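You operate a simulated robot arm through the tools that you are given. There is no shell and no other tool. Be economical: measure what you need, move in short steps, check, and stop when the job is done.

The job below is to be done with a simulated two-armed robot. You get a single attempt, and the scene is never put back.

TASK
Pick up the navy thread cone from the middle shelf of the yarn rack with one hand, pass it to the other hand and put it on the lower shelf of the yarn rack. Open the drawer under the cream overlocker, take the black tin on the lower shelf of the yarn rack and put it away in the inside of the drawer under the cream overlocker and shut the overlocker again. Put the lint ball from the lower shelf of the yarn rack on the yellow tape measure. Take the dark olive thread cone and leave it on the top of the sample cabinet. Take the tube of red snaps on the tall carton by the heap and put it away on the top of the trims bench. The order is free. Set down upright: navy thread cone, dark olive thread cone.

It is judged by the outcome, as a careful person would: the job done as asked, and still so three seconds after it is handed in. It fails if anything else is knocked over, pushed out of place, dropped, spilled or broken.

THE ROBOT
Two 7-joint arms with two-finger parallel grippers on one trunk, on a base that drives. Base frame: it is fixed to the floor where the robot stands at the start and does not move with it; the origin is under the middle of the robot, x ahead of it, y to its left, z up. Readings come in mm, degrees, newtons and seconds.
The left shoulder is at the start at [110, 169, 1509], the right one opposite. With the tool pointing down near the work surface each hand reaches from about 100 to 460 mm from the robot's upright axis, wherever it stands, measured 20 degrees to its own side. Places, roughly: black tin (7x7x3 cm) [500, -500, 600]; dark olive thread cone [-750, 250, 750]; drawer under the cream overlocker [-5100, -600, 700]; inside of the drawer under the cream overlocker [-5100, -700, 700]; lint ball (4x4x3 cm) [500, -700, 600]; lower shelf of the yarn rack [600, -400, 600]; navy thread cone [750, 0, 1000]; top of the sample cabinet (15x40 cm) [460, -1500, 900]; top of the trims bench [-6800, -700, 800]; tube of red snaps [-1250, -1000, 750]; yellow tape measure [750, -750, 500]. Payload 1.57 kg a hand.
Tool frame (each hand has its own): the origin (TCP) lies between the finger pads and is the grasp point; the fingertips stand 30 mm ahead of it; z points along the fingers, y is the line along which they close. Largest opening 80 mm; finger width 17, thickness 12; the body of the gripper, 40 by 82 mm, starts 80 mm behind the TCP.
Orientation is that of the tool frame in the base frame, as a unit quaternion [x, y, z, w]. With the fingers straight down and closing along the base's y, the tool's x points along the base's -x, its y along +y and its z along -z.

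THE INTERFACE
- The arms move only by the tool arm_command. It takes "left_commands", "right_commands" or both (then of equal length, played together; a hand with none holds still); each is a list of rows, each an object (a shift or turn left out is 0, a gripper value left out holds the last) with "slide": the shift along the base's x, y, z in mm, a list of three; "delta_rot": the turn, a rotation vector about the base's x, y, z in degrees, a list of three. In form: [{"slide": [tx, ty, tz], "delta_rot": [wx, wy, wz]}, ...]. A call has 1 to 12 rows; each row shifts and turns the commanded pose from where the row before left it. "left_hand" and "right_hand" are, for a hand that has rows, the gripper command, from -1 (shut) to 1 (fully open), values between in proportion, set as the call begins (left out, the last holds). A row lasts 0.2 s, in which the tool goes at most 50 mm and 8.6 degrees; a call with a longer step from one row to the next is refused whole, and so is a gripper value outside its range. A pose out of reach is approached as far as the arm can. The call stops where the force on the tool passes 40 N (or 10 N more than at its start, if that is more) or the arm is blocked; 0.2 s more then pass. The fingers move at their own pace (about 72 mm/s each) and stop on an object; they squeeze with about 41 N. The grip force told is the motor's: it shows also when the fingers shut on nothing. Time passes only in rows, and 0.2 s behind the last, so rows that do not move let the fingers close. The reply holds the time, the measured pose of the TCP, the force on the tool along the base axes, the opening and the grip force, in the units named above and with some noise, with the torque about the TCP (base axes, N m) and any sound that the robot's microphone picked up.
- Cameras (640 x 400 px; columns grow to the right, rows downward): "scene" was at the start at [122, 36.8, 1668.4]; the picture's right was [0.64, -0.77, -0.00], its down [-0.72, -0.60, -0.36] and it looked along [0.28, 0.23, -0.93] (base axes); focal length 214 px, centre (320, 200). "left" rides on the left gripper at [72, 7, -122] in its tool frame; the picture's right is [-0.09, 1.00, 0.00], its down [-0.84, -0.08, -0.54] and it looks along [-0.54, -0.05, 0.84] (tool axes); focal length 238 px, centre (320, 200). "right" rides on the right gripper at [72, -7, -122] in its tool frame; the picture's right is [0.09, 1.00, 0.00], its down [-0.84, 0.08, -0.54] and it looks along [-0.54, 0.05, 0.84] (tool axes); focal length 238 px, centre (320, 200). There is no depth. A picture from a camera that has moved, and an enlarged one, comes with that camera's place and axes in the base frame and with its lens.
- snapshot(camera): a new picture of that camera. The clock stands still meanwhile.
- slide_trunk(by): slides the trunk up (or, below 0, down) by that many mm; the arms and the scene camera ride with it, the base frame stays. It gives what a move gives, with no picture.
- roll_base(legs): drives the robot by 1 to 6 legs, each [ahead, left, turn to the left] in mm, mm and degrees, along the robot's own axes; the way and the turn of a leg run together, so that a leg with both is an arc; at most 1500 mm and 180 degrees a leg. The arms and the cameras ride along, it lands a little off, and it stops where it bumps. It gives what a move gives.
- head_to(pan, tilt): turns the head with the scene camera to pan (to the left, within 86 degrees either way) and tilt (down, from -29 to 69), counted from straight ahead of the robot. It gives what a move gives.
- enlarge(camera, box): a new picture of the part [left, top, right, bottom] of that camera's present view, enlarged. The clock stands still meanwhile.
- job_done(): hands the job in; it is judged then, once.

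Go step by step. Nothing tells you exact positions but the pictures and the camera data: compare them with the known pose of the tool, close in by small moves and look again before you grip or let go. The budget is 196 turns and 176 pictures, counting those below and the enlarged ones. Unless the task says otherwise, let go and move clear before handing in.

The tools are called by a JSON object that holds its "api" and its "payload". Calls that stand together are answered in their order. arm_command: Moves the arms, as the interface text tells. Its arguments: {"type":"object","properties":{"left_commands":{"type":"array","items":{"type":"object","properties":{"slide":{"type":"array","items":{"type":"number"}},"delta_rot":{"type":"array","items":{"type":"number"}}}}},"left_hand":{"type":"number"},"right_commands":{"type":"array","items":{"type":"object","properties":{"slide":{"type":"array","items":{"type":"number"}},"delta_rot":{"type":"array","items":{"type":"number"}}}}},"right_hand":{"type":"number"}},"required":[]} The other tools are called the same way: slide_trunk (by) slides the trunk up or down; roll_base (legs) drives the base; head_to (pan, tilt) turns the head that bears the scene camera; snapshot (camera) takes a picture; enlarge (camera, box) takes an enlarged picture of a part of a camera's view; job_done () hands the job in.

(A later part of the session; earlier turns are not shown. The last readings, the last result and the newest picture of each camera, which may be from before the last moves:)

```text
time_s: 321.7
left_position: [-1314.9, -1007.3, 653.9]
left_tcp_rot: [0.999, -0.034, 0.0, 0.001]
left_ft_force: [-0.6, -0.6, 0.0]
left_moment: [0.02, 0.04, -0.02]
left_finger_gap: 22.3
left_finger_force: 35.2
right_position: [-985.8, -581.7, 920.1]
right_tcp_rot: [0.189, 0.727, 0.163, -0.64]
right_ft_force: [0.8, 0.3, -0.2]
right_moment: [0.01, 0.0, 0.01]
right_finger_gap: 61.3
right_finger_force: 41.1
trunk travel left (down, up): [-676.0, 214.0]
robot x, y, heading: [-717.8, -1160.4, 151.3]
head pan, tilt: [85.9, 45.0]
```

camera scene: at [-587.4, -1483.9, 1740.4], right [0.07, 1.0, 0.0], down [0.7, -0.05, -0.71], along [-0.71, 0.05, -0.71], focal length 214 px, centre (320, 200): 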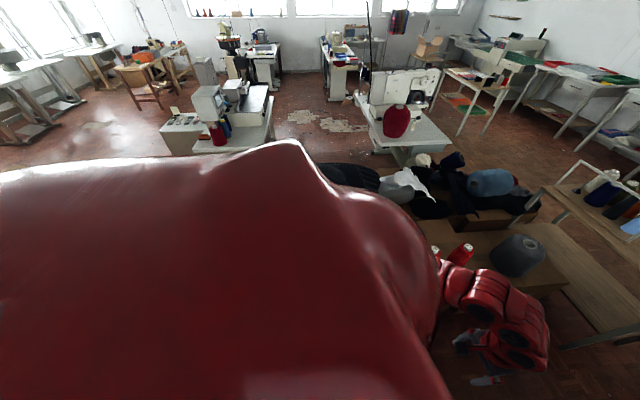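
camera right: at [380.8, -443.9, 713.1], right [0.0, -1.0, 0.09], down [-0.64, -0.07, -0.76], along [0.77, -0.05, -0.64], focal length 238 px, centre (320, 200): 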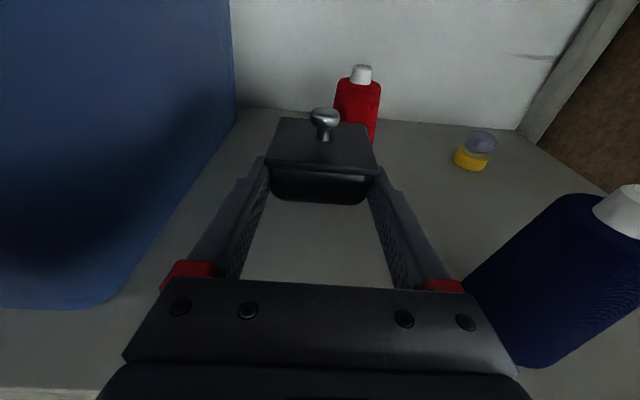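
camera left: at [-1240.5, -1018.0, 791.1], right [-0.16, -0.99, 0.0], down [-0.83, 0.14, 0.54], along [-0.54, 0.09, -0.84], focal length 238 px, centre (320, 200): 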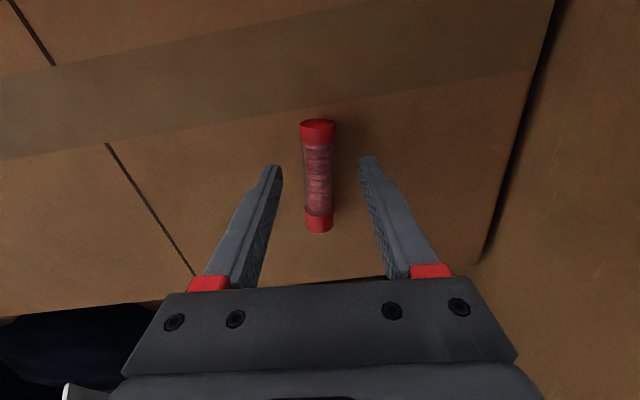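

Gripped (22 mm). Lift and verify.

{"api": "arm_command", "payload": {"left_commands": [{"slide": [0, 0, 15]}, {"slide": [0, 0, 35]}, {"slide": [0, 0, 45]}, {"slide": [0, 0, 45]}, {"slide": [0, 0, 45]}, {"slide": [0, 0, 30]}]}}

{"api": "slide_trunk", "payload": {"by": 200}}

{"api": "snapshot", "payload": {"camera": "left"}}

```text
time_s: 323.1
left_position: [-1315.3, -1007.0, 870.7]
left_tcp_rot: [0.999, -0.035, 0.0, 0.001]
left_ft_force: [0.3, 0.1, -1.4]
left_moment: [0.0, 0.0, -0.02]
left_finger_gap: 22.5
left_finger_force: 35.0
right_position: [-985.9, -583.5, 920.0]
right_tcp_rot: [0.19, 0.726, 0.164, -0.64]
right_ft_force: [0.0, -0.2, -0.5]
right_moment: [-0.01, 0.02, -0.01]
right_finger_gap: 61.3
right_finger_force: 40.9
trunk travel left (down, up): [-676.0, 214.0]
robot x, y, heading: [-718.2, -1163.2, 151.5]
head pan, tilt: [85.9, 45.0]
```

```text
time_s: 325.3
left_position: [-1316.3, -1007.6, 1069.7]
left_tcp_rot: [0.999, -0.035, -0.001, 0.0]
left_ft_force: [0.1, -0.6, -0.7]
left_moment: [0.0, -0.01, 0.0]
left_finger_gap: 22.8
left_finger_force: 34.9
right_position: [-985.1, -582.6, 1121.4]
right_tcp_rot: [0.19, 0.727, 0.164, -0.64]
right_ft_force: [-0.3, -1.0, -0.6]
right_moment: [0.0, -0.04, -0.03]
right_finger_gap: 61.8
right_finger_force: 41.5
trunk travel left (down, up): [-876.0, 14.0]
robot x, y, heading: [-719.5, -1161.5, 151.1]
head pan, tilt: [85.9, 45.0]
```

```text
34 pictures are left
camera left: at [-1244.0, -1018.4, 1192.2], right [-0.16, -0.99, 0.0], down [-0.83, 0.14, 0.54], along [-0.53, 0.09, -0.84], focal length 238 px, centre (320, 200)
```

left: 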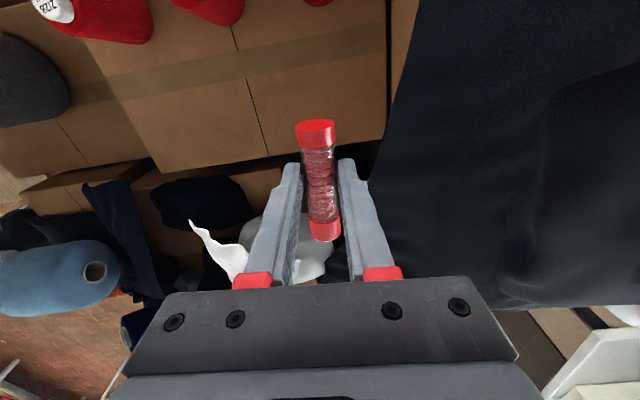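

The snaps tube is held. Back off, turn to face -x, and drive down the aisle toward the overlocker and trims bench.

{"api": "roll_base", "payload": {"legs": [[-320, 0, 0], [0, 0, 28.8], [0, 500, 0], [1400, 0, 0]]}}

{"api": "head_to", "payload": {"pan": 0, "tilt": 20}}

{"api": "snapshot", "payload": {"camera": "scene"}}

```text
time_s: 334.2
left_position: [-1475.8, -1971.3, 1065.3]
left_tcp_rot: [0.978, 0.208, 0.004, 0.002]
left_ft_force: [-0.7, -0.4, -1.1]
left_moment: [-0.02, -0.05, 0.05]
left_finger_gap: 22.3
left_finger_force: 35.4
right_position: [-1383.6, -1441.0, 1115.7]
right_tcp_rot: [0.008, 0.753, 0.004, -0.658]
right_ft_force: [-0.6, -0.4, -1.4]
right_moment: [0.03, 0.0, -0.02]
right_finger_gap: 61.4
right_finger_force: 41.0
trunk travel left (down, up): [-876.0, 14.0]
robot x, y, heading: [-863.1, -1826.8, 179.2]
head pan, tilt: [85.9, 45.0]
stopped in leg 4: the robot was blocked; the commanded pose is now the measured one
```

```text
time_s: 335.8
left_position: [-1468.4, -1970.8, 1069.7]
left_tcp_rot: [0.978, 0.207, 0.001, 0.001]
left_ft_force: [-0.4, -0.1, -1.9]
left_moment: [-0.04, 0.03, 0.01]
left_finger_gap: 22.5
left_finger_force: 35.1
right_position: [-1378.0, -1442.9, 1120.4]
right_tcp_rot: [0.008, 0.75, 0.004, -0.661]
right_ft_force: [-0.1, 0.4, 0.1]
right_moment: [0.02, -0.01, 0.02]
right_finger_gap: 61.2
right_finger_force: 41.0
trunk travel left (down, up): [-876.0, 14.0]
robot x, y, heading: [-867.5, -1827.5, 179.3]
head pan, tilt: [0.0, 20.0]
```

```text
33 pictures are left
camera scene: at [-1043.8, -1826.3, 1789.0], right [0.01, 1.0, 0.0], down [0.34, 0.0, -0.94], along [-0.94, 0.01, -0.34], focal length 214 px, centre (320, 200)
```

scene: 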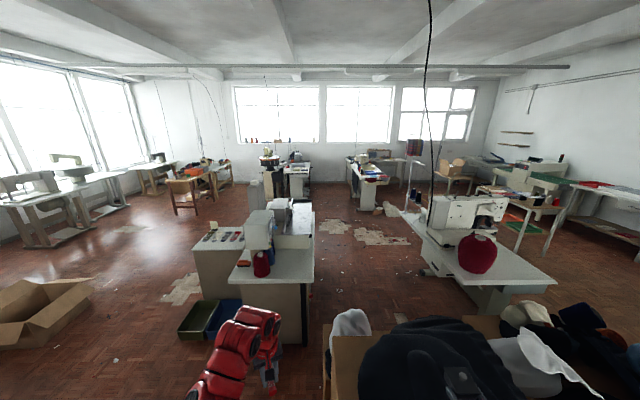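

A carton blocks the direct aisle. I'll go around the machine table on its far (left) side: left 1650, then ahead, then right.

{"api": "roll_base", "payload": {"legs": [[-40, 0, 0.8], [0, 1500, 0], [0, 170, 0], [1500, 0, 0], [1350, 0, 0]]}}

{"api": "head_to", "payload": {"pan": -35, "tilt": 20}}

{"api": "snapshot", "payload": {"camera": "scene"}}

```text
time_s: 358.2
left_position: [-4283.9, -3642.2, 1069.0]
left_tcp_rot: [0.978, 0.209, 0.0, 0.0]
left_ft_force: [-0.3, -0.1, -0.2]
left_moment: [-0.01, 0.0, -0.01]
left_finger_gap: 22.4
left_finger_force: 35.1
right_position: [-4195.0, -3111.2, 1120.8]
right_tcp_rot: [0.006, 0.751, 0.002, -0.66]
right_ft_force: [1.0, 0.0, -1.1]
right_moment: [-0.02, 0.0, 0.0]
right_finger_gap: 61.2
right_finger_force: 40.9
trunk travel left (down, up): [-876.0, 14.0]
robot x, y, heading: [-3687.4, -3494.0, 179.6]
head pan, tilt: [0.0, 20.0]
```

```text
time_s: 359.2
left_position: [-4284.3, -3640.6, 1068.2]
left_tcp_rot: [0.978, 0.21, 0.0, 0.0]
left_ft_force: [-0.1, 0.1, -0.9]
left_moment: [0.0, 0.05, -0.04]
left_finger_gap: 22.3
left_finger_force: 34.8
right_position: [-4194.5, -3111.2, 1121.1]
right_tcp_rot: [0.006, 0.751, 0.002, -0.661]
right_ft_force: [-0.2, 0.7, -1.3]
right_moment: [-0.02, -0.05, 0.01]
right_finger_gap: 61.1
right_finger_force: 41.4
trunk travel left (down, up): [-876.0, 14.0]
robot x, y, heading: [-3683.9, -3495.6, 179.6]
head pan, tilt: [-35.0, 20.0]
```

```text
32 pictures are left
camera scene: at [-3842.6, -3440.0, 1789.1], right [0.58, 0.81, 0.0], down [0.28, -0.2, -0.94], along [-0.77, 0.55, -0.34], focal length 214 px, centre (320, 200)
```

scene: 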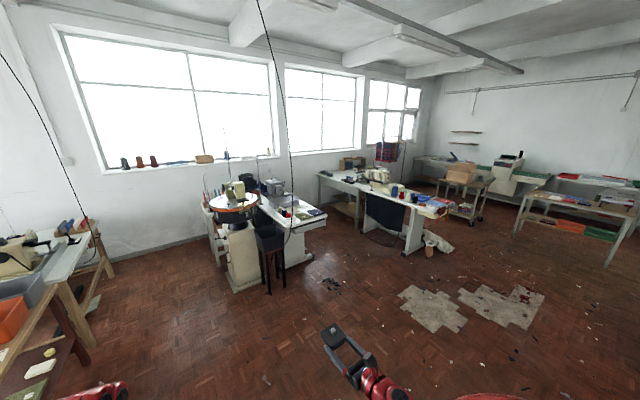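

{"api": "enlarge", "payload": {"camera": "scene", "box": [310, 130, 470, 230]}}

```text
4.00 times, centred on (390, 180) of scene
camera zoom: at [-3842.6, -3440.0, 1789.1], right [0.58, 0.81, 0.0], down [0.28, -0.2, -0.94], along [-0.77, 0.55, -0.34], focal length 858 px, centre (40, 280)
```

zoom: 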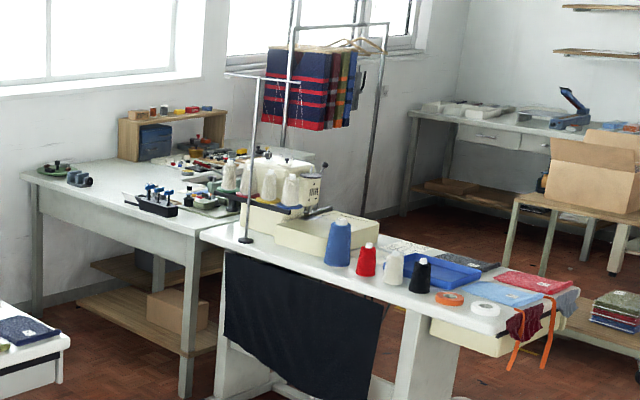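

I see the trims bench (left, x≈-7400…-6250) and the overlocker table (x≈-6200…-5020) with a cream drawer at its right front. Drive to the bench front.

{"api": "roll_base", "payload": {"legs": [[0, -1500, 0], [0, -440, 0], [1500, 0, 0], [1460, 0, 0], [0, 0, -89.6]]}}

{"api": "head_to", "payload": {"pan": 10, "tilt": 40}}

{"api": "snapshot", "payload": {"camera": "scene"}}

```text
time_s: 362.3
left_position: [-4296.8, -3203.0, 1069.5]
left_tcp_rot: [0.992, 0.126, 0.0, 0.002]
left_ft_force: [0.5, 0.9, -0.3]
left_moment: [0.01, 0.03, 0.03]
left_finger_gap: 22.4
left_finger_force: 35.0
right_position: [-4119.5, -2695.7, 1120.3]
right_tcp_rot: [0.071, 0.748, 0.058, -0.658]
right_ft_force: [-0.4, 0.6, -0.2]
right_moment: [-0.02, -0.02, 0.01]
right_finger_gap: 61.2
right_finger_force: 41.2
trunk travel left (down, up): [-876.0, 14.0]
robot x, y, heading: [-3680.3, -3160.0, 169.9]
head pan, tilt: [-35.0, 20.0]
heard: click
stopped in leg 1: the robot was blocked; the commanded pose is now the measured one
```

```text
time_s: 363.4
left_position: [-4295.9, -3202.9, 1069.2]
left_tcp_rot: [0.992, 0.127, 0.001, 0.002]
left_ft_force: [0.0, 0.9, -0.7]
left_moment: [0.04, 0.0, -0.04]
left_finger_gap: 22.6
left_finger_force: 35.3
right_position: [-4119.5, -2696.1, 1120.5]
right_tcp_rot: [0.069, 0.747, 0.057, -0.658]
right_ft_force: [0.5, -0.5, -1.4]
right_moment: [-0.01, -0.05, 0.01]
right_finger_gap: 61.4
right_finger_force: 40.6
trunk travel left (down, up): [-876.0, 14.0]
robot x, y, heading: [-3677.5, -3159.6, 169.7]
head pan, tilt: [10.0, 40.0]
```

```text
30 pictures are left
camera scene: at [-3846.8, -3144.6, 1757.7], right [0.01, 1.0, 0.0], down [0.64, 0.0, -0.77], along [-0.77, 0.0, -0.64], focal length 214 px, centre (320, 200)
```

scene: 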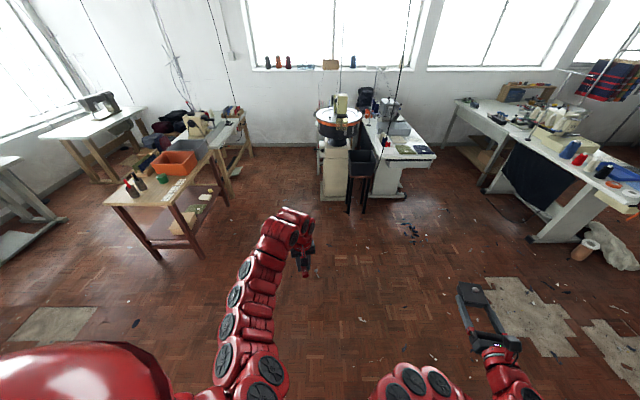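

The base's rear brushed the machine table. Move away, forward, and then right.

{"api": "roll_base", "payload": {"legs": [[0, 80, 0], [600, 0, 10.3], [0, -1500, 0], [0, -180, 0], [1500, 0, 0]]}}

{"api": "snapshot", "payload": {"camera": "scene"}}

```text
time_s: 382.6
left_position: [-6379.9, -1631.9, 1068.4]
left_tcp_rot: [0.978, 0.207, 0.002, 0.001]
left_ft_force: [-0.6, 0.9, -1.0]
left_moment: [0.01, 0.01, 0.01]
left_finger_gap: 22.4
left_finger_force: 35.0
right_position: [-6288.4, -1101.0, 1120.7]
right_tcp_rot: [0.008, 0.75, 0.004, -0.661]
right_ft_force: [-0.1, 0.9, -2.1]
right_moment: [0.0, -0.03, -0.03]
right_finger_gap: 61.2
right_finger_force: 41.6
trunk travel left (down, up): [-876.0, 14.0]
robot x, y, heading: [-5780.8, -1489.5, 179.0]
head pan, tilt: [10.0, 40.0]
```

```text
29 pictures are left
camera scene: at [-5945.4, -1500.8, 1757.7], right [-0.16, 0.99, 0.0], down [0.63, 0.1, -0.77], along [-0.76, -0.12, -0.64], focal length 214 px, centre (320, 200)
```

scene: 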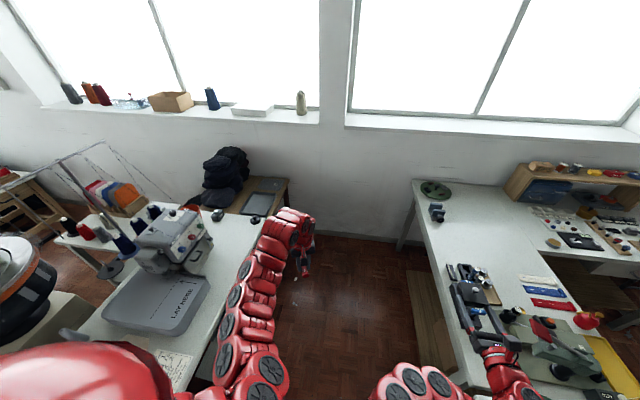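

Free space on the bench at about (-6880,-800). Turn to face it and slide left.

{"api": "roll_base", "payload": {"legs": [[0, 90, 0], [0, 0, -89], [0, 955, 0]]}}

{"api": "snapshot", "payload": {"camera": "left"}}

```text
time_s: 385.5
left_position: [-6364.2, -1379.3, 1069.0]
left_tcp_rot: [0.997, -0.075, 0.001, 0.001]
left_ft_force: [-0.6, 0.2, -0.6]
left_moment: [0.0, 0.02, 0.02]
left_finger_gap: 22.3
left_finger_force: 35.4
right_position: [-6015.8, -988.7, 1119.8]
right_tcp_rot: [0.204, 0.721, 0.173, -0.639]
right_ft_force: [0.1, -3.1, -0.3]
right_moment: [0.01, -0.02, -0.08]
right_finger_gap: 61.5
right_finger_force: 41.1
trunk travel left (down, up): [-876.0, 14.0]
robot x, y, heading: [-5779.6, -1581.4, 146.7]
head pan, tilt: [10.0, 40.0]
stopped in leg 2: the force on the tool passed its limit at 88 N (the readings are from after the stop); the commanded pose is now the measured one
```

```text
28 pictures are left
camera left: at [-6294.4, -1395.9, 1192.0], right [-0.24, -0.97, 0.0], down [-0.82, 0.2, 0.54], along [-0.53, 0.13, -0.84], focal length 238 px, centre (320, 200)
```

left: 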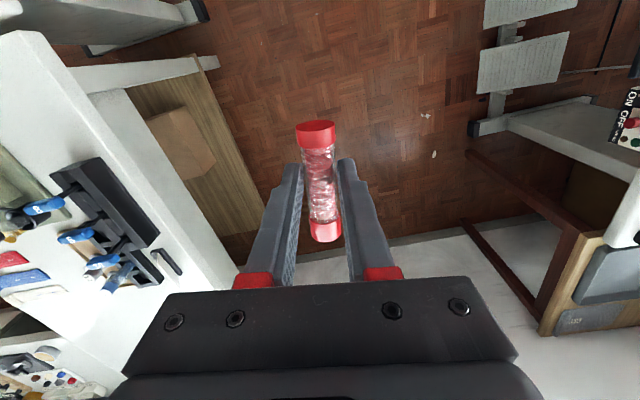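

The right hand bumped something. Turn back a little and look.

{"api": "roll_base", "payload": {"legs": [[0, 0, 12]]}}

{"api": "head_to", "payload": {"pan": -50, "tilt": 40}}

{"api": "snapshot", "payload": {"camera": "scene"}}

```text
time_s: 386.6
left_position: [-6393.7, -1503.2, 1069.5]
left_tcp_rot: [1.0, 0.029, 0.0, 0.001]
left_ft_force: [-0.1, 0.1, -1.4]
left_moment: [-0.01, 0.0, -0.01]
left_finger_gap: 22.6
left_finger_force: 35.5
right_position: [-6130.9, -1049.1, 1119.7]
right_tcp_rot: [0.129, 0.738, 0.106, -0.654]
right_ft_force: [0.9, -0.3, -1.1]
right_moment: [-0.03, -0.01, 0.0]
right_finger_gap: 61.7
right_finger_force: 41.6
trunk travel left (down, up): [-876.0, 14.0]
robot x, y, heading: [-5781.1, -1580.6, 158.9]
head pan, tilt: [10.0, 40.0]
```

```text
time_s: 387.9
left_position: [-6392.8, -1503.9, 1068.6]
left_tcp_rot: [1.0, 0.03, 0.0, 0.001]
left_ft_force: [-0.3, 0.2, -0.9]
left_moment: [0.01, -0.02, -0.02]
left_finger_gap: 22.6
left_finger_force: 35.6
right_position: [-6133.1, -1049.6, 1120.6]
right_tcp_rot: [0.13, 0.738, 0.107, -0.654]
right_ft_force: [-0.5, -0.7, -1.0]
right_moment: [0.01, -0.06, 0.02]
right_finger_gap: 61.2
right_finger_force: 41.5
trunk travel left (down, up): [-876.0, 14.0]
robot x, y, heading: [-5783.5, -1578.6, 158.8]
head pan, tilt: [-50.0, 40.0]
```

```text
27 pictures are left
camera scene: at [-5885.0, -1469.6, 1757.6], right [0.95, 0.32, 0.0], down [0.21, -0.61, -0.77], along [-0.25, 0.73, -0.64], focal length 214 px, centre (320, 200)
```

scene: 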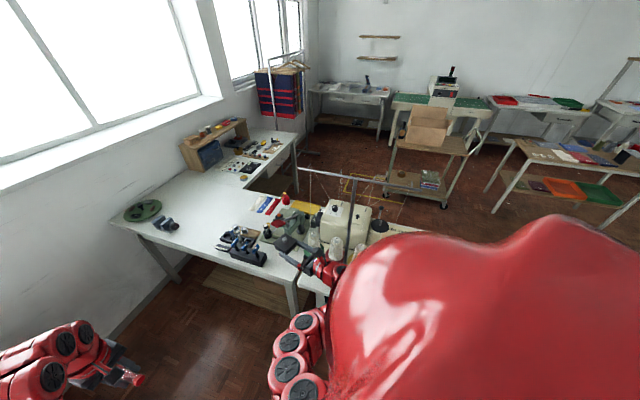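

The right arm met the overlocker's thread stand; nothing fell. I'll go further along at heading 180 before turning.

{"api": "roll_base", "payload": {"legs": [[0, 0, 20.8], [950, 0, 0], [0, 0, -89.7]]}}

{"api": "snapshot", "payload": {"camera": "left"}}

```text
time_s: 397.8
left_position: [-6875.8, -974.2, 1068.5]
left_tcp_rot: [0.84, -0.542, 0.0, 0.001]
left_ft_force: [0.4, -0.8, -0.6]
left_moment: [0.02, 0.01, -0.01]
left_finger_gap: 22.6
left_finger_force: 35.5
right_position: [-6357.7, -1056.7, 1118.9]
right_tcp_rot: [0.525, 0.535, 0.458, -0.478]
right_ft_force: [0.5, -0.4, -0.8]
right_moment: [-0.05, 0.01, 0.01]
right_finger_gap: 61.6
right_finger_force: 41.0
trunk travel left (down, up): [-876.0, 14.0]
robot x, y, heading: [-6733.1, -1575.1, 89.6]
head pan, tilt: [-50.0, 40.0]
```

```text
26 pictures are left
camera left: at [-6852.4, -1041.6, 1192.1], right [-0.95, -0.33, 0.0], down [-0.27, 0.8, 0.54], along [-0.18, 0.51, -0.84], focal length 238 px, centre (320, 200)
```

left: 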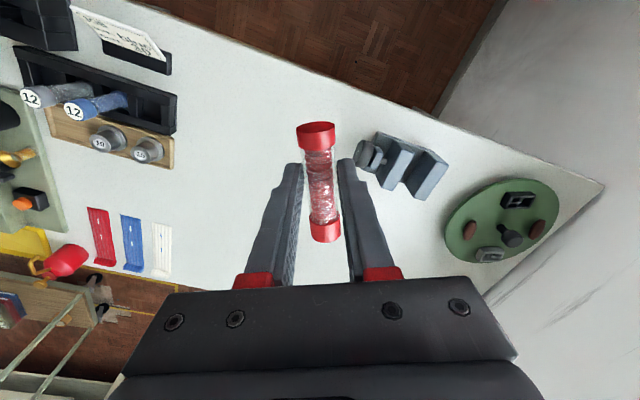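

Clear bench area near (-6830,-800). Roll forward, shift and lower the arm.

{"api": "roll_base", "payload": {"legs": [[215, 0, 0]]}}

{"api": "arm_command", "payload": {"left_commands": [{"slide": [23, -20, -30]}, {"slide": [23, -20, -40]}, {"slide": [0, 0, -40]}, {"slide": [0, 0, -40]}, {"slide": [0, 0, -40]}, {"slide": [0, 0, 0]}]}}

{"api": "snapshot", "payload": {"camera": "left"}}

```text
time_s: 399.5
left_position: [-6874.3, -760.4, 1068.6]
left_tcp_rot: [0.84, -0.542, 0.0, 0.001]
left_ft_force: [0.2, -0.2, -0.3]
left_moment: [0.04, 0.0, 0.02]
left_finger_gap: 22.4
left_finger_force: 35.8
right_position: [-6356.2, -842.6, 1119.4]
right_tcp_rot: [0.524, 0.534, 0.459, -0.479]
right_ft_force: [0.2, -0.2, -1.4]
right_moment: [-0.03, -0.01, 0.0]
right_finger_gap: 61.5
right_finger_force: 40.7
trunk travel left (down, up): [-876.0, 14.0]
robot x, y, heading: [-6725.5, -1359.0, 89.4]
head pan, tilt: [-50.0, 40.0]
```

```text
refused: row 2 steps farther than a row can; nothing moved
```

```text
25 pictures are left
camera left: at [-6850.6, -827.6, 1192.6], right [-0.95, -0.33, 0.0], down [-0.27, 0.8, 0.54], along [-0.18, 0.51, -0.84], focal length 238 px, centre (320, 200)
```

left: 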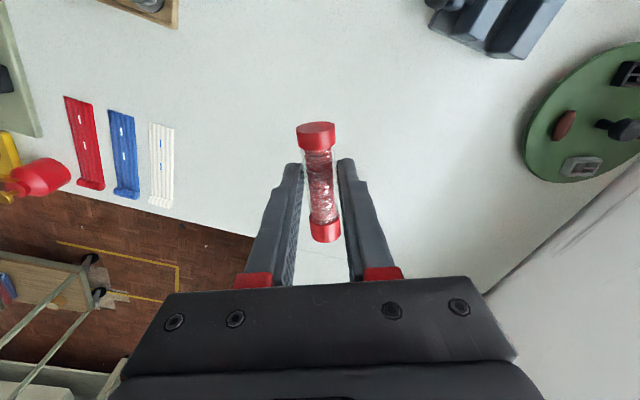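

The spot straight below is free. Descend.

{"api": "arm_command", "payload": {"left_commands": [{"slide": [0, 0, -40]}, {"slide": [0, 0, -45]}, {"slide": [0, 0, -45]}, {"slide": [0, 0, -40]}, {"slide": [0, 0, -25]}, {"slide": [0, 0, 0]}]}}

{"api": "snapshot", "payload": {"camera": "left"}}

```text
time_s: 400.9
left_position: [-6874.9, -759.6, 875.0]
left_tcp_rot: [0.84, -0.543, 0.0, 0.002]
left_ft_force: [-1.1, -0.4, -0.7]
left_moment: [0.01, -0.01, -0.02]
left_finger_gap: 22.5
left_finger_force: 34.8
right_position: [-6357.0, -844.0, 1120.6]
right_tcp_rot: [0.525, 0.535, 0.458, -0.478]
right_ft_force: [-0.6, -0.9, -0.8]
right_moment: [-0.04, 0.0, 0.01]
right_finger_gap: 61.4
right_finger_force: 41.2
trunk travel left (down, up): [-876.0, 14.0]
robot x, y, heading: [-6725.9, -1357.2, 89.4]
head pan, tilt: [-50.0, 40.0]
```

```text
24 pictures are left
camera left: at [-6850.5, -827.2, 997.3], right [-0.95, -0.33, 0.0], down [-0.27, 0.8, 0.54], along [-0.18, 0.51, -0.84], focal length 238 px, centre (320, 200)
```

left: 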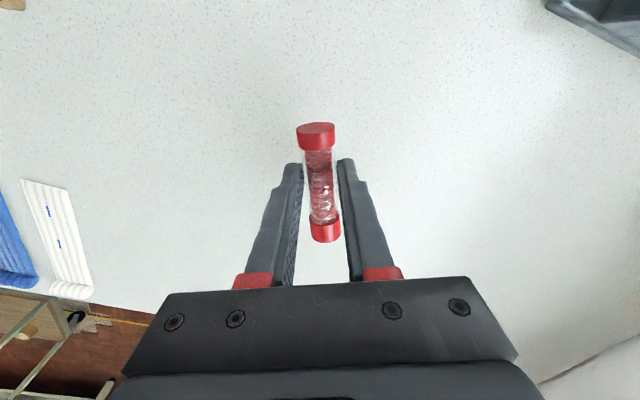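

{"api": "arm_command", "payload": {"left_commands": [{"slide": [0, 0, -8]}, {"slide": [0, 0, -8]}, {"slide": [0, 0, -6]}, {"slide": [0, 0, -5]}, {"slide": [0, 0, -4]}, {"slide": [0, 0, -4]}, {"slide": [0, 0, -4]}, {"slide": [0, 0, -4]}, {"slide": [0, 0, -4]}, {"slide": [0, 0, -4]}, {"slide": [0, 0, -4]}, {"slide": [0, 0, 0]}]}}

```text
time_s: 403.0
left_position: [-6872.8, -759.2, 831.6]
left_tcp_rot: [0.84, -0.543, -0.001, -0.001]
left_ft_force: [-0.7, -5.9, 22.1]
left_moment: [-0.33, 0.13, 0.05]
left_finger_gap: 22.4
left_finger_force: 35.4
right_position: [-6356.0, -845.5, 1120.7]
right_tcp_rot: [0.524, 0.534, 0.459, -0.479]
right_ft_force: [0.6, -0.4, -1.4]
right_moment: [-0.02, 0.0, -0.02]
right_finger_gap: 61.4
right_finger_force: 41.3
trunk travel left (down, up): [-876.0, 14.0]
robot x, y, heading: [-6724.5, -1358.4, 89.2]
head pan, tilt: [-50.0, 40.0]
stopped in row 10 (left hand): the force on the tool passed its limit at 69 N (the readings are from after the stop); the commanded pose is now the measured one
```

Contact with the bench. Ease up 2 mm, open and rise.

{"api": "arm_command", "payload": {"left_commands": [{"slide": [0, 0, 2]}, {"slide": [0, 0, 0]}]}}

{"api": "arm_command", "payload": {"left_commands": [{"slide": [0, 0, 0]}, {"slide": [0, 0, 0]}, {"slide": [0, 0, 0]}, {"slide": [0, 0, 20]}, {"slide": [0, 0, 40]}, {"slide": [0, 0, 45]}, {"slide": [0, 0, 45]}, {"slide": [0, 0, 45]}], "left_hand": 0.5}}

{"api": "snapshot", "payload": {"camera": "left"}}

```text
time_s: 403.6
left_position: [-6874.1, -758.5, 831.0]
left_tcp_rot: [0.84, -0.543, -0.001, -0.001]
left_ft_force: [0.5, -1.2, 7.5]
left_moment: [-0.02, -0.08, 0.0]
left_finger_gap: 22.6
left_finger_force: 35.2
right_position: [-6356.7, -844.1, 1120.4]
right_tcp_rot: [0.525, 0.534, 0.459, -0.478]
right_ft_force: [0.2, 0.1, -1.6]
right_moment: [-0.02, 0.02, 0.0]
right_finger_gap: 61.1
right_finger_force: 41.4
trunk travel left (down, up): [-876.0, 14.0]
robot x, y, heading: [-6729.3, -1358.9, 89.7]
head pan, tilt: [-50.0, 40.0]
```

```text
time_s: 405.4
left_position: [-6874.9, -758.3, 1025.6]
left_tcp_rot: [0.84, -0.543, 0.0, 0.0]
left_ft_force: [1.1, 0.6, -0.4]
left_moment: [0.0, -0.01, 0.01]
left_finger_gap: 60.1
left_finger_force: 0.1
right_position: [-6355.8, -841.6, 1120.3]
right_tcp_rot: [0.524, 0.535, 0.458, -0.479]
right_ft_force: [0.6, -0.8, -0.6]
right_moment: [0.0, 0.03, -0.04]
right_finger_gap: 61.2
right_finger_force: 40.9
trunk travel left (down, up): [-876.0, 14.0]
robot x, y, heading: [-6731.2, -1359.0, 89.4]
head pan, tilt: [-50.0, 40.0]
```

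```text
23 pictures are left
camera left: at [-6850.2, -825.8, 1147.6], right [-0.95, -0.32, 0.0], down [-0.27, 0.79, 0.54], along [-0.18, 0.51, -0.84], focal length 238 px, centre (320, 200)
```

left: 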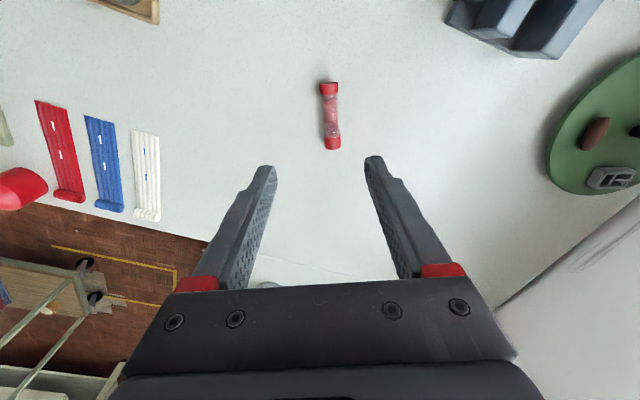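

The snaps tube lies on the bench. Now drive back and over to the drawer at the right end of the overlocker table.

{"api": "roll_base", "payload": {"legs": [[-360, 0, 0.4], [0, -1500, 0], [0, -340, 0]]}}

{"api": "head_to", "payload": {"pan": 10, "tilt": 40}}

{"api": "snapshot", "payload": {"camera": "scene"}}

```text
time_s: 416.6
left_position: [-5030.0, -1136.0, 1023.9]
left_tcp_rot: [0.838, -0.545, 0.0, 0.0]
left_ft_force: [-0.8, -0.1, -0.2]
left_moment: [0.01, 0.0, -0.03]
left_finger_gap: 60.1
left_finger_force: 0.0
right_position: [-4514.3, -1224.3, 1119.8]
right_tcp_rot: [0.527, 0.533, 0.46, -0.476]
right_ft_force: [0.3, -0.4, -0.8]
right_moment: [-0.02, 0.02, -0.03]
right_finger_gap: 61.5
right_finger_force: 41.4
trunk travel left (down, up): [-876.0, 14.0]
robot x, y, heading: [-4887.1, -1735.8, 89.4]
head pan, tilt: [-50.0, 40.0]
```

```text
time_s: 417.9
left_position: [-5030.8, -1134.8, 1024.5]
left_tcp_rot: [0.838, -0.545, 0.0, -0.001]
left_ft_force: [0.2, -0.5, -0.1]
left_moment: [-0.01, 0.01, 0.02]
left_finger_gap: 59.9
left_finger_force: 0.1
right_position: [-4512.1, -1224.9, 1120.1]
right_tcp_rot: [0.526, 0.534, 0.459, -0.477]
right_ft_force: [0.1, 0.9, -1.8]
right_moment: [-0.01, -0.03, -0.01]
right_finger_gap: 61.6
right_finger_force: 40.5
trunk travel left (down, up): [-876.0, 14.0]
robot x, y, heading: [-4887.4, -1737.8, 89.2]
head pan, tilt: [10.0, 40.0]
```

```text
22 pictures are left
camera scene: at [-4901.2, -1572.1, 1757.6], right [0.99, 0.16, 0.0], down [0.1, -0.63, -0.77], along [-0.12, 0.76, -0.64], focal length 214 px, centre (320, 200)
```

scene: 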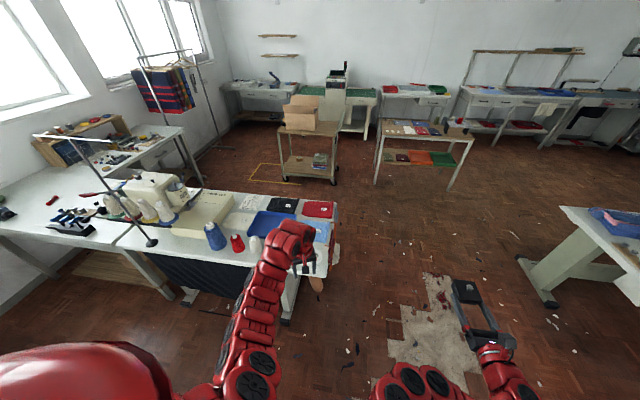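

Lower the trunk and look at the drawer front.

{"api": "slide_trunk", "payload": {"by": -380}}

{"api": "arm_command", "payload": {"left_commands": [{"slide": [-40, 0, 0]}, {"slide": [-40, 0, 0]}, {"slide": [-40, 0, 0]}, {"slide": [-40, 0, 0]}]}}

{"api": "enlarge", "payload": {"camera": "scene", "box": [200, 90, 420, 228]}}

```text
time_s: 421.6
left_position: [-5030.1, -1136.9, 644.2]
left_tcp_rot: [0.839, -0.545, 0.0, -0.001]
left_ft_force: [0.5, -0.6, 0.1]
left_moment: [-0.03, -0.03, 0.0]
left_finger_gap: 59.9
left_finger_force: 0.1
right_position: [-4512.6, -1222.7, 739.4]
right_tcp_rot: [0.527, 0.534, 0.459, -0.477]
right_ft_force: [-1.0, -0.2, -1.7]
right_moment: [-0.03, -0.02, -0.01]
right_finger_gap: 61.1
right_finger_force: 40.4
trunk travel left (down, up): [-496.0, 394.0]
robot x, y, heading: [-4890.9, -1739.0, 89.0]
head pan, tilt: [10.0, 40.0]
```

```text
time_s: 422.6
left_position: [-5190.6, -1135.8, 642.5]
left_tcp_rot: [0.838, -0.546, -0.001, 0.0]
left_ft_force: [0.3, 0.1, 0.0]
left_moment: [-0.03, -0.04, 0.0]
left_finger_gap: 60.1
left_finger_force: 0.0
right_position: [-4513.3, -1224.1, 738.7]
right_tcp_rot: [0.527, 0.533, 0.46, -0.476]
right_ft_force: [-0.4, -0.5, -0.4]
right_moment: [-0.01, 0.05, 0.01]
right_finger_gap: 61.5
right_finger_force: 41.0
trunk travel left (down, up): [-496.0, 394.0]
robot x, y, heading: [-4889.3, -1739.6, 89.5]
head pan, tilt: [10.0, 40.0]
```

```text
2.90 times, centred on (310, 159) of scene
camera zoom: at [-4902.0, -1572.1, 1377.6], right [0.99, 0.16, 0.0], down [0.1, -0.63, -0.77], along [-0.12, 0.76, -0.64], focal length 622 px, centre (349, 319)
```

zoom: 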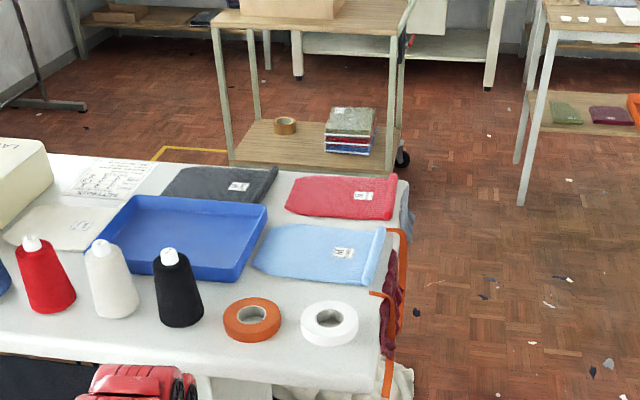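

{"api": "enlarge", "payload": {"camera": "scene", "box": [230, 200, 390, 300]}}

```text
4.00 times, centred on (310, 250) of scene
camera zoom: at [-4902.0, -1572.1, 1377.6], right [0.99, 0.16, 0.0], down [0.1, -0.63, -0.77], along [-0.12, 0.76, -0.64], focal length 858 px, centre (360, 0)
```

zoom: 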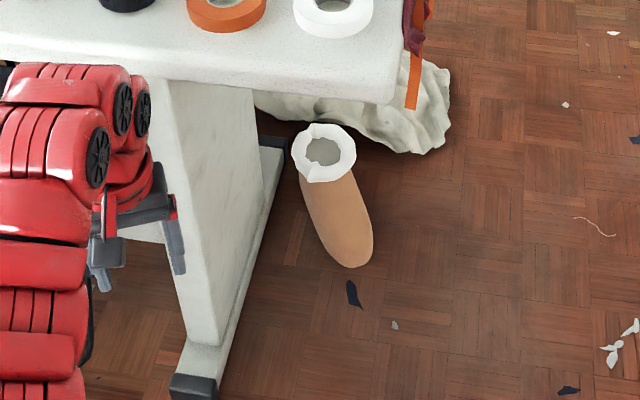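

The drawer box is tucked under the tabletop. I'll use the left-hand camera low down to look under the table's right end.

{"api": "arm_command", "payload": {"left_commands": [{"slide": [15, 0, 0], "delta_rot": [0, 0, -8]}, {"slide": [15, 0, 0], "delta_rot": [0, 0, -8]}, {"slide": [15, 0, 0], "delta_rot": [0, 0, -8]}, {"slide": [15, 5, 0], "delta_rot": [7.5, 0, 0]}, {"slide": [15, 5, 0], "delta_rot": [7.5, 0, 0]}, {"slide": [15, 5, 0], "delta_rot": [7.5, 0, 0]}, {"slide": [15, 5, 0], "delta_rot": [7.5, 0, 0]}, {"slide": [15, 5, 0], "delta_rot": [7.5, 0, 0]}, {"slide": [0, 0, 0], "delta_rot": [7.5, 0, 0]}]}}

{"api": "snapshot", "payload": {"camera": "left"}}

```text
time_s: 424.6
left_position: [-5070.4, -1111.5, 644.2]
left_tcp_rot: [-0.652, 0.654, 0.271, 0.271]
left_ft_force: [-0.2, 0.9, -0.1]
left_moment: [0.04, -0.02, 0.02]
left_finger_gap: 60.1
left_finger_force: 0.2
right_position: [-4513.2, -1223.9, 740.0]
right_tcp_rot: [0.527, 0.533, 0.46, -0.476]
right_ft_force: [-0.6, 0.7, -0.9]
right_moment: [-0.01, 0.0, 0.01]
right_finger_gap: 61.5
right_finger_force: 40.6
trunk travel left (down, up): [-496.0, 394.0]
robot x, y, heading: [-4888.5, -1739.4, 89.2]
head pan, tilt: [10.0, 40.0]
```

```text
19 pictures are left
camera left: at [-5076.7, -1247.7, 679.8], right [-1.0, 0.07, 0.07], down [0.08, 0.21, 0.98], along [0.05, 0.98, -0.21], focal length 238 px, centre (320, 200)
```

left: 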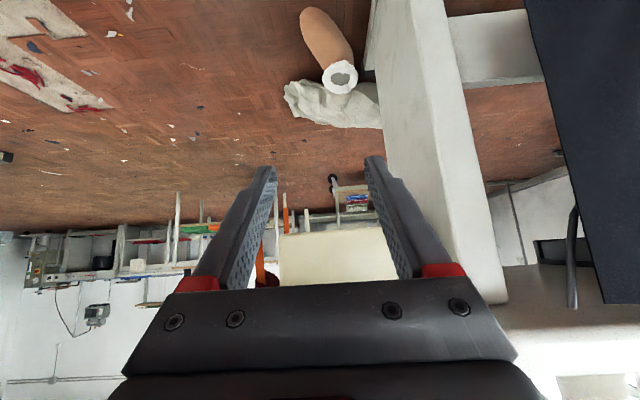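

I see the cream drawer front just right of the leg (≈x -5150…-5010). Raise the hand to see the whole front.

{"api": "arm_command", "payload": {"left_commands": [{"slide": [0, 0, 35]}, {"slide": [0, 0, 35]}, {"slide": [0, 0, 20]}, {"slide": [0, 0, 0]}]}}

{"api": "snapshot", "payload": {"camera": "left"}}

```text
time_s: 425.6
left_position: [-5069.9, -1109.0, 734.0]
left_tcp_rot: [-0.652, 0.654, 0.271, 0.271]
left_ft_force: [-0.6, -0.3, -0.2]
left_moment: [0.02, 0.01, -0.02]
left_finger_gap: 59.9
left_finger_force: 0.1
right_position: [-4513.2, -1223.3, 739.7]
right_tcp_rot: [0.527, 0.533, 0.46, -0.477]
right_ft_force: [-0.4, -0.5, -1.0]
right_moment: [-0.01, -0.01, 0.02]
right_finger_gap: 61.3
right_finger_force: 41.2
trunk travel left (down, up): [-496.0, 394.0]
robot x, y, heading: [-4890.6, -1736.8, 89.3]
head pan, tilt: [10.0, 40.0]
```

```text
18 pictures are left
camera left: at [-5076.5, -1246.8, 770.7], right [-1.0, 0.07, 0.07], down [0.08, 0.21, 0.98], along [0.05, 0.98, -0.21], focal length 238 px, centre (320, 200)
```

left: 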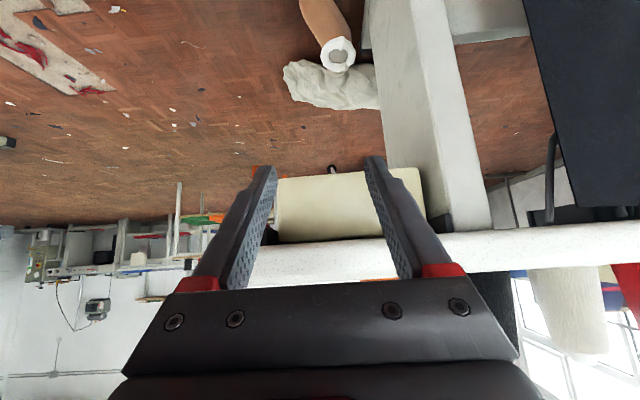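

{"api": "enlarge", "payload": {"camera": "left", "box": [250, 140, 450, 265]}}

```text
3.20 times, centred on (350, 202) of left
camera zoom: at [-5076.5, -1246.8, 770.7], right [-1.0, 0.07, 0.07], down [0.08, 0.21, 0.98], along [0.05, 0.98, -0.21], focal length 763 px, centre (224, 192)
```

zoom: 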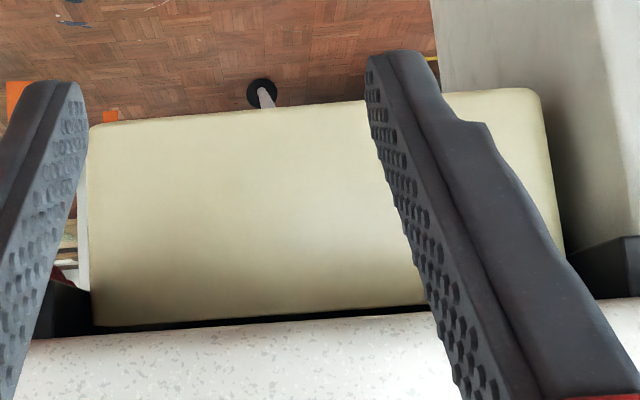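

The thread stand side is the machine's back, so the drawer must open on the far (+y) side. Drive around the right end of the table, turn around and face it.

{"api": "roll_base", "payload": {"legs": [[0, -620, 0], [1500, 0, 0], [580, 0, 0], [0, 0, 180], [0, -760, 0]]}}

{"api": "head_to", "payload": {"pan": -15, "tilt": 35}}

{"api": "snapshot", "payload": {"camera": "scene"}}

```text
time_s: 438.6
left_position: [-4407.0, 907.1, 733.1]
left_tcp_rot: [-0.654, 0.656, 0.267, 0.267]
left_ft_force: [0.0, -7.8, 0.2]
left_moment: [-0.11, 0.14, 0.22]
left_finger_gap: 59.5
left_finger_force: 0.0
right_position: [-3852.4, 793.9, 738.8]
right_tcp_rot: [0.527, 0.532, 0.46, -0.477]
right_ft_force: [-0.8, 0.6, -0.3]
right_moment: [-0.04, 0.02, 0.03]
right_finger_gap: 61.3
right_finger_force: 41.3
trunk travel left (down, up): [-496.0, 394.0]
robot x, y, heading: [-4226.4, 279.8, 88.7]
head pan, tilt: [10.0, 40.0]
stopped in leg 3: the force on the tool passed its limit at 234 N (the readings are from after the stop); the commanded pose is now the measured one
```

```text
time_s: 439.5
left_position: [-4406.9, 906.4, 732.4]
left_tcp_rot: [-0.653, 0.657, 0.267, 0.268]
left_ft_force: [1.1, -8.8, 0.4]
left_moment: [-0.14, -0.03, 0.29]
left_finger_gap: 59.7
left_finger_force: 0.1
right_position: [-3852.0, 794.2, 738.3]
right_tcp_rot: [0.527, 0.533, 0.459, -0.477]
right_ft_force: [-0.5, -0.9, -0.2]
right_moment: [-0.03, 0.01, -0.01]
right_finger_gap: 61.3
right_finger_force: 41.6
trunk travel left (down, up): [-496.0, 394.0]
robot x, y, heading: [-4227.3, 282.5, 89.1]
head pan, tilt: [-15.0, 35.0]
```

```text
16 pictures are left
camera scene: at [-4203.0, 447.3, 1385.3], right [0.96, -0.27, 0.0], down [-0.16, -0.55, -0.82], along [0.22, 0.79, -0.57], focal length 214 px, centre (320, 200)
```

scene: 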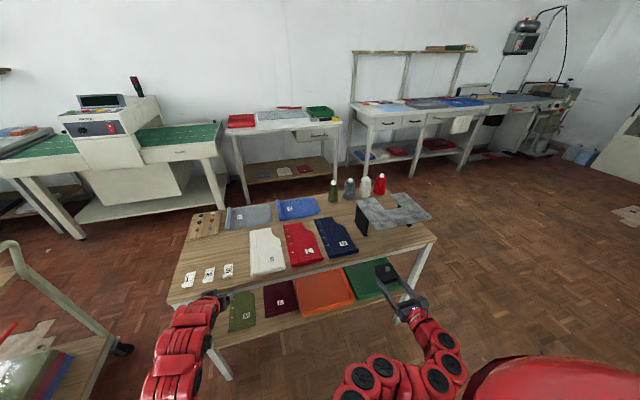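

The left hand touched a small table's edge. Back up, turn around in the clear area and come to the overlocker's operator side.

{"api": "roll_base", "payload": {"legs": [[-430, 0, 0], [0, 0, 180], [-430, 0, 0], [0, -700, 0]]}}

{"api": "head_to", "payload": {"pan": -15, "tilt": 35}}

{"api": "snapshot", "payload": {"camera": "scene"}}

```text
time_s: 455.2
left_position: [-4749.2, -341.6, 733.0]
left_tcp_rot: [0.649, 0.66, -0.265, 0.269]
left_ft_force: [0.3, -0.5, 0.1]
left_moment: [0.02, -0.01, -0.01]
left_finger_gap: 60.1
left_finger_force: 0.2
right_position: [-5308.0, -243.5, 739.1]
right_tcp_rot: [0.538, -0.521, 0.482, 0.455]
right_ft_force: [-0.2, 0.4, -0.8]
right_moment: [0.04, -0.03, 0.04]
right_finger_gap: 61.3
right_finger_force: 40.9
trunk travel left (down, up): [-496.0, 394.0]
robot x, y, heading: [-4943.9, 276.3, -89.5]
head pan, tilt: [-15.0, 35.0]
```

```text
time_s: 455.9
left_position: [-4750.1, -341.8, 732.1]
left_tcp_rot: [0.649, 0.661, -0.264, 0.27]
left_ft_force: [-0.2, -0.6, -0.1]
left_moment: [0.02, 0.03, 0.0]
left_finger_gap: 59.9
left_finger_force: 0.1
right_position: [-5307.0, -242.9, 738.0]
right_tcp_rot: [0.54, -0.521, 0.482, 0.453]
right_ft_force: [0.0, -0.5, -1.9]
right_moment: [0.04, 0.01, 0.02]
right_finger_gap: 61.6
right_finger_force: 41.3
trunk travel left (down, up): [-496.0, 394.0]
robot x, y, heading: [-4942.5, 275.5, -89.8]
head pan, tilt: [-15.0, 35.0]
```

```text
15 pictures are left
camera scene: at [-4965.8, 113.7, 1385.2], right [-0.97, 0.25, 0.0], down [0.15, 0.56, -0.82], along [-0.21, -0.79, -0.57], focal length 214 px, centre (320, 200)
```

scene: 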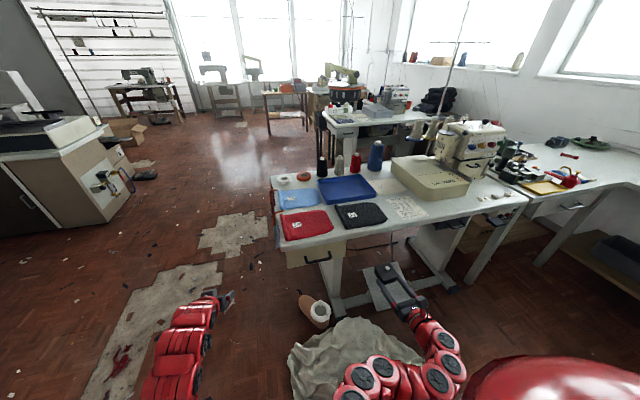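

The cream drawer with a black handle is on this side, ≈(-5104,-440,700). Look closer.

{"api": "enlarge", "payload": {"camera": "scene", "box": [270, 215, 366, 275]}}

```text
6.67 times, centred on (318, 245) of scene
camera zoom: at [-4965.8, 113.7, 1385.2], right [-0.97, 0.25, 0.0], down [0.15, 0.56, -0.82], along [-0.21, -0.79, -0.57], focal length 1430 px, centre (333, -100)
```

zoom: 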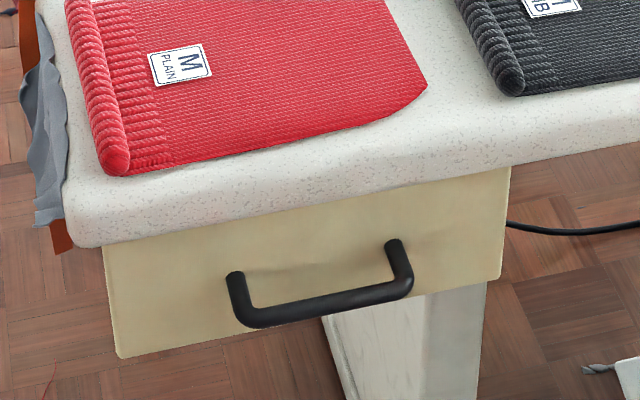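

Handle bar ≈(x -5108, y -420, z 710), 36 mm off the drawer face. I'll close the left fingers, pitch them steeply, and hook behind the bar from above.

{"api": "roll_base", "payload": {"legs": [[0, -360, -0.3]]}}

{"api": "arm_command", "payload": {"left_commands": [{"slide": [0, 0, 20], "delta_rot": [7.2, 0, 0]}, {"slide": [0, 0, 20], "delta_rot": [7.2, 0, 0]}, {"slide": [0, 0, 20], "delta_rot": [7.2, 0, 0]}, {"slide": [0, 0, 15], "delta_rot": [7.2, 0, 0]}, {"slide": [0, 0, 0]}], "left_hand": -1}}

{"api": "snapshot", "payload": {"camera": "left"}}

```text
time_s: 458.2
left_position: [-5115.7, -343.5, 732.2]
left_tcp_rot: [0.65, 0.659, -0.265, 0.27]
left_ft_force: [-0.1, -0.8, -0.6]
left_moment: [0.04, 0.03, 0.01]
left_finger_gap: 60.0
left_finger_force: 0.0
right_position: [-5673.8, -242.6, 738.7]
right_tcp_rot: [0.537, -0.522, 0.481, 0.455]
right_ft_force: [-0.4, -0.6, -1.0]
right_moment: [0.01, 0.0, 0.0]
right_finger_gap: 61.2
right_finger_force: 41.0
trunk travel left (down, up): [-496.0, 394.0]
robot x, y, heading: [-5304.6, 277.6, -90.1]
head pan, tilt: [-15.0, 35.0]
```

```text
time_s: 459.4
left_position: [-5117.1, -343.2, 788.5]
left_tcp_rot: [0.696, 0.704, -0.096, 0.101]
left_ft_force: [-0.3, -0.4, 0.2]
left_moment: [0.01, -0.01, 0.01]
left_finger_gap: 0.0
left_finger_force: 21.1
left hand out of reach, approached as far as the arm can: row 4
right_position: [-5671.9, -243.2, 739.1]
right_tcp_rot: [0.537, -0.523, 0.48, 0.456]
right_ft_force: [0.1, 0.0, -0.4]
right_moment: [0.04, -0.03, -0.01]
right_finger_gap: 61.3
right_finger_force: 41.9
trunk travel left (down, up): [-496.0, 394.0]
robot x, y, heading: [-5304.5, 276.4, -89.7]
head pan, tilt: [-15.0, 35.0]
```

```text
13 pictures are left
camera left: at [-5110.8, -239.0, 886.1], right [1.0, -0.08, 0.03], down [-0.07, -0.66, 0.75], along [-0.04, -0.75, -0.66], focal length 238 px, centre (320, 200)
```

left: 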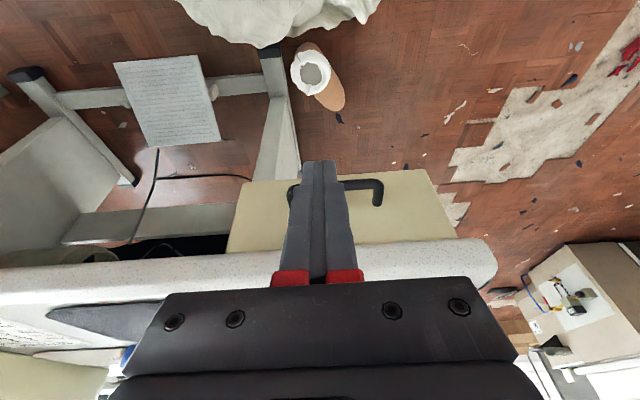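

Aligned well; shift +13 in x, move over the gap behind the bar, then down.

{"api": "arm_command", "payload": {"left_commands": [{"slide": [7, -30, -4]}, {"slide": [6, -30, -4]}, {"slide": [0, -31, -4]}, {"slide": [0, 0, 0]}]}}

{"api": "snapshot", "payload": {"camera": "left"}}

```text
time_s: 460.4
left_position: [-5102.3, -433.7, 774.7]
left_tcp_rot: [0.696, 0.705, -0.092, 0.1]
left_ft_force: [0.4, 0.2, 0.7]
left_moment: [0.0, 0.03, 0.0]
left_finger_gap: 0.0
left_finger_force: 21.4
right_position: [-5672.7, -242.8, 738.6]
right_tcp_rot: [0.537, -0.522, 0.48, 0.456]
right_ft_force: [-0.2, 0.2, -0.7]
right_moment: [0.06, -0.01, 0.02]
right_finger_gap: 61.6
right_finger_force: 40.9
trunk travel left (down, up): [-496.0, 394.0]
robot x, y, heading: [-5306.7, 278.4, -89.9]
head pan, tilt: [-15.0, 35.0]
```

```text
12 pictures are left
camera left: at [-5098.1, -331.0, 874.5], right [1.0, -0.08, 0.03], down [-0.08, -0.66, 0.75], along [-0.03, -0.75, -0.66], focal length 238 px, centre (320, 200)
```

left: 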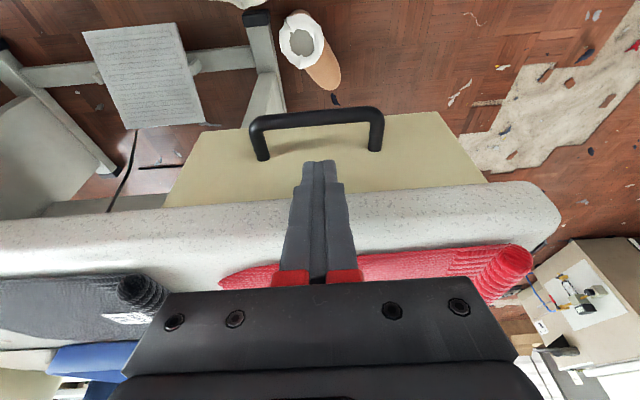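

Geometry confirmed. Lower 52 mm so the tips drop behind the bar.

{"api": "arm_command", "payload": {"left_commands": [{"slide": [0, 0, -15]}, {"slide": [0, 0, -15]}, {"slide": [0, 0, -12]}, {"slide": [0, 0, -10]}, {"slide": [0, 0, 0]}]}}

```text
time_s: 461.6
left_position: [-5100.9, -434.0, 722.5]
left_tcp_rot: [0.697, 0.705, -0.092, 0.099]
left_ft_force: [-0.4, -0.9, -0.5]
left_moment: [-0.05, 0.02, -0.02]
left_finger_gap: 0.0
left_finger_force: 20.9
right_position: [-5672.1, -242.5, 739.9]
right_tcp_rot: [0.538, -0.522, 0.481, 0.455]
right_ft_force: [0.2, -0.4, -1.4]
right_moment: [0.04, 0.02, 0.01]
right_finger_gap: 61.3
right_finger_force: 41.3
trunk travel left (down, up): [-496.0, 394.0]
robot x, y, heading: [-5304.9, 273.8, -89.8]
head pan, tilt: [-15.0, 35.0]
```

Hooked without contact. Pull the drawer out with the arm.

{"api": "arm_command", "payload": {"left_commands": [{"slide": [0, 15, 0]}, {"slide": [0, 20, 0]}, {"slide": [0, 25, 0]}, {"slide": [0, 25, 0]}, {"slide": [0, 25, 0]}, {"slide": [0, 25, 0]}, {"slide": [0, 25, 0]}, {"slide": [0, 25, 0]}, {"slide": [0, 25, 0]}, {"slide": [0, 20, 0]}]}}

{"api": "head_to", "payload": {"pan": 5, "tilt": 50}}

{"api": "snapshot", "payload": {"camera": "scene"}}

```text
time_s: 463.8
left_position: [-5103.8, -213.5, 723.4]
left_tcp_rot: [0.696, 0.705, -0.092, 0.099]
left_ft_force: [0.5, -0.6, 0.4]
left_moment: [0.02, 0.0, -0.03]
left_finger_gap: 0.0
left_finger_force: 21.6
left hand out of reach, approached as far as the arm can: row 10
right_position: [-5673.2, -243.3, 739.2]
right_tcp_rot: [0.538, -0.523, 0.48, 0.455]
right_ft_force: [0.1, -0.4, -0.5]
right_moment: [0.04, 0.01, -0.04]
right_finger_gap: 61.5
right_finger_force: 40.8
trunk travel left (down, up): [-496.0, 394.0]
robot x, y, heading: [-5306.8, 277.7, -89.8]
head pan, tilt: [-15.0, 35.0]
```

```text
time_s: 464.6
left_position: [-5102.1, -212.8, 722.9]
left_tcp_rot: [0.697, 0.704, -0.093, 0.099]
left_ft_force: [-0.1, -1.2, 0.4]
left_moment: [-0.02, -0.01, 0.02]
left_finger_gap: 0.0
left_finger_force: 21.0
right_position: [-5672.8, -242.9, 739.0]
right_tcp_rot: [0.537, -0.522, 0.481, 0.456]
right_ft_force: [-1.4, 0.2, -1.0]
right_moment: [0.07, -0.02, 0.02]
right_finger_gap: 61.5
right_finger_force: 41.3
trunk travel left (down, up): [-496.0, 394.0]
robot x, y, heading: [-5309.1, 273.3, -90.0]
head pan, tilt: [5.0, 50.0]
```

```text
11 pictures are left
camera scene: at [-5300.9, 120.6, 1363.5], right [-1.0, -0.09, 0.0], down [-0.07, 0.76, -0.64], along [0.06, -0.64, -0.77], focal length 214 px, centre (320, 200)
```

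scene: 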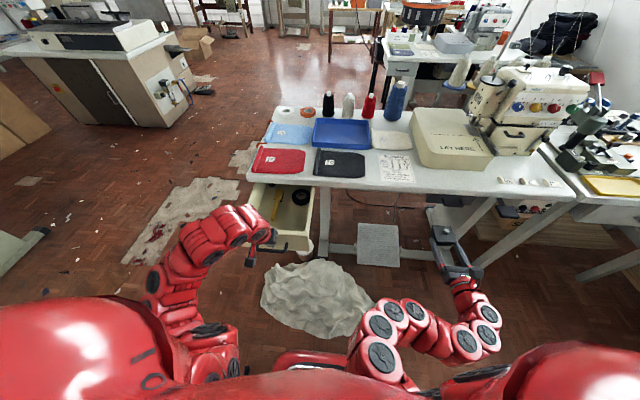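

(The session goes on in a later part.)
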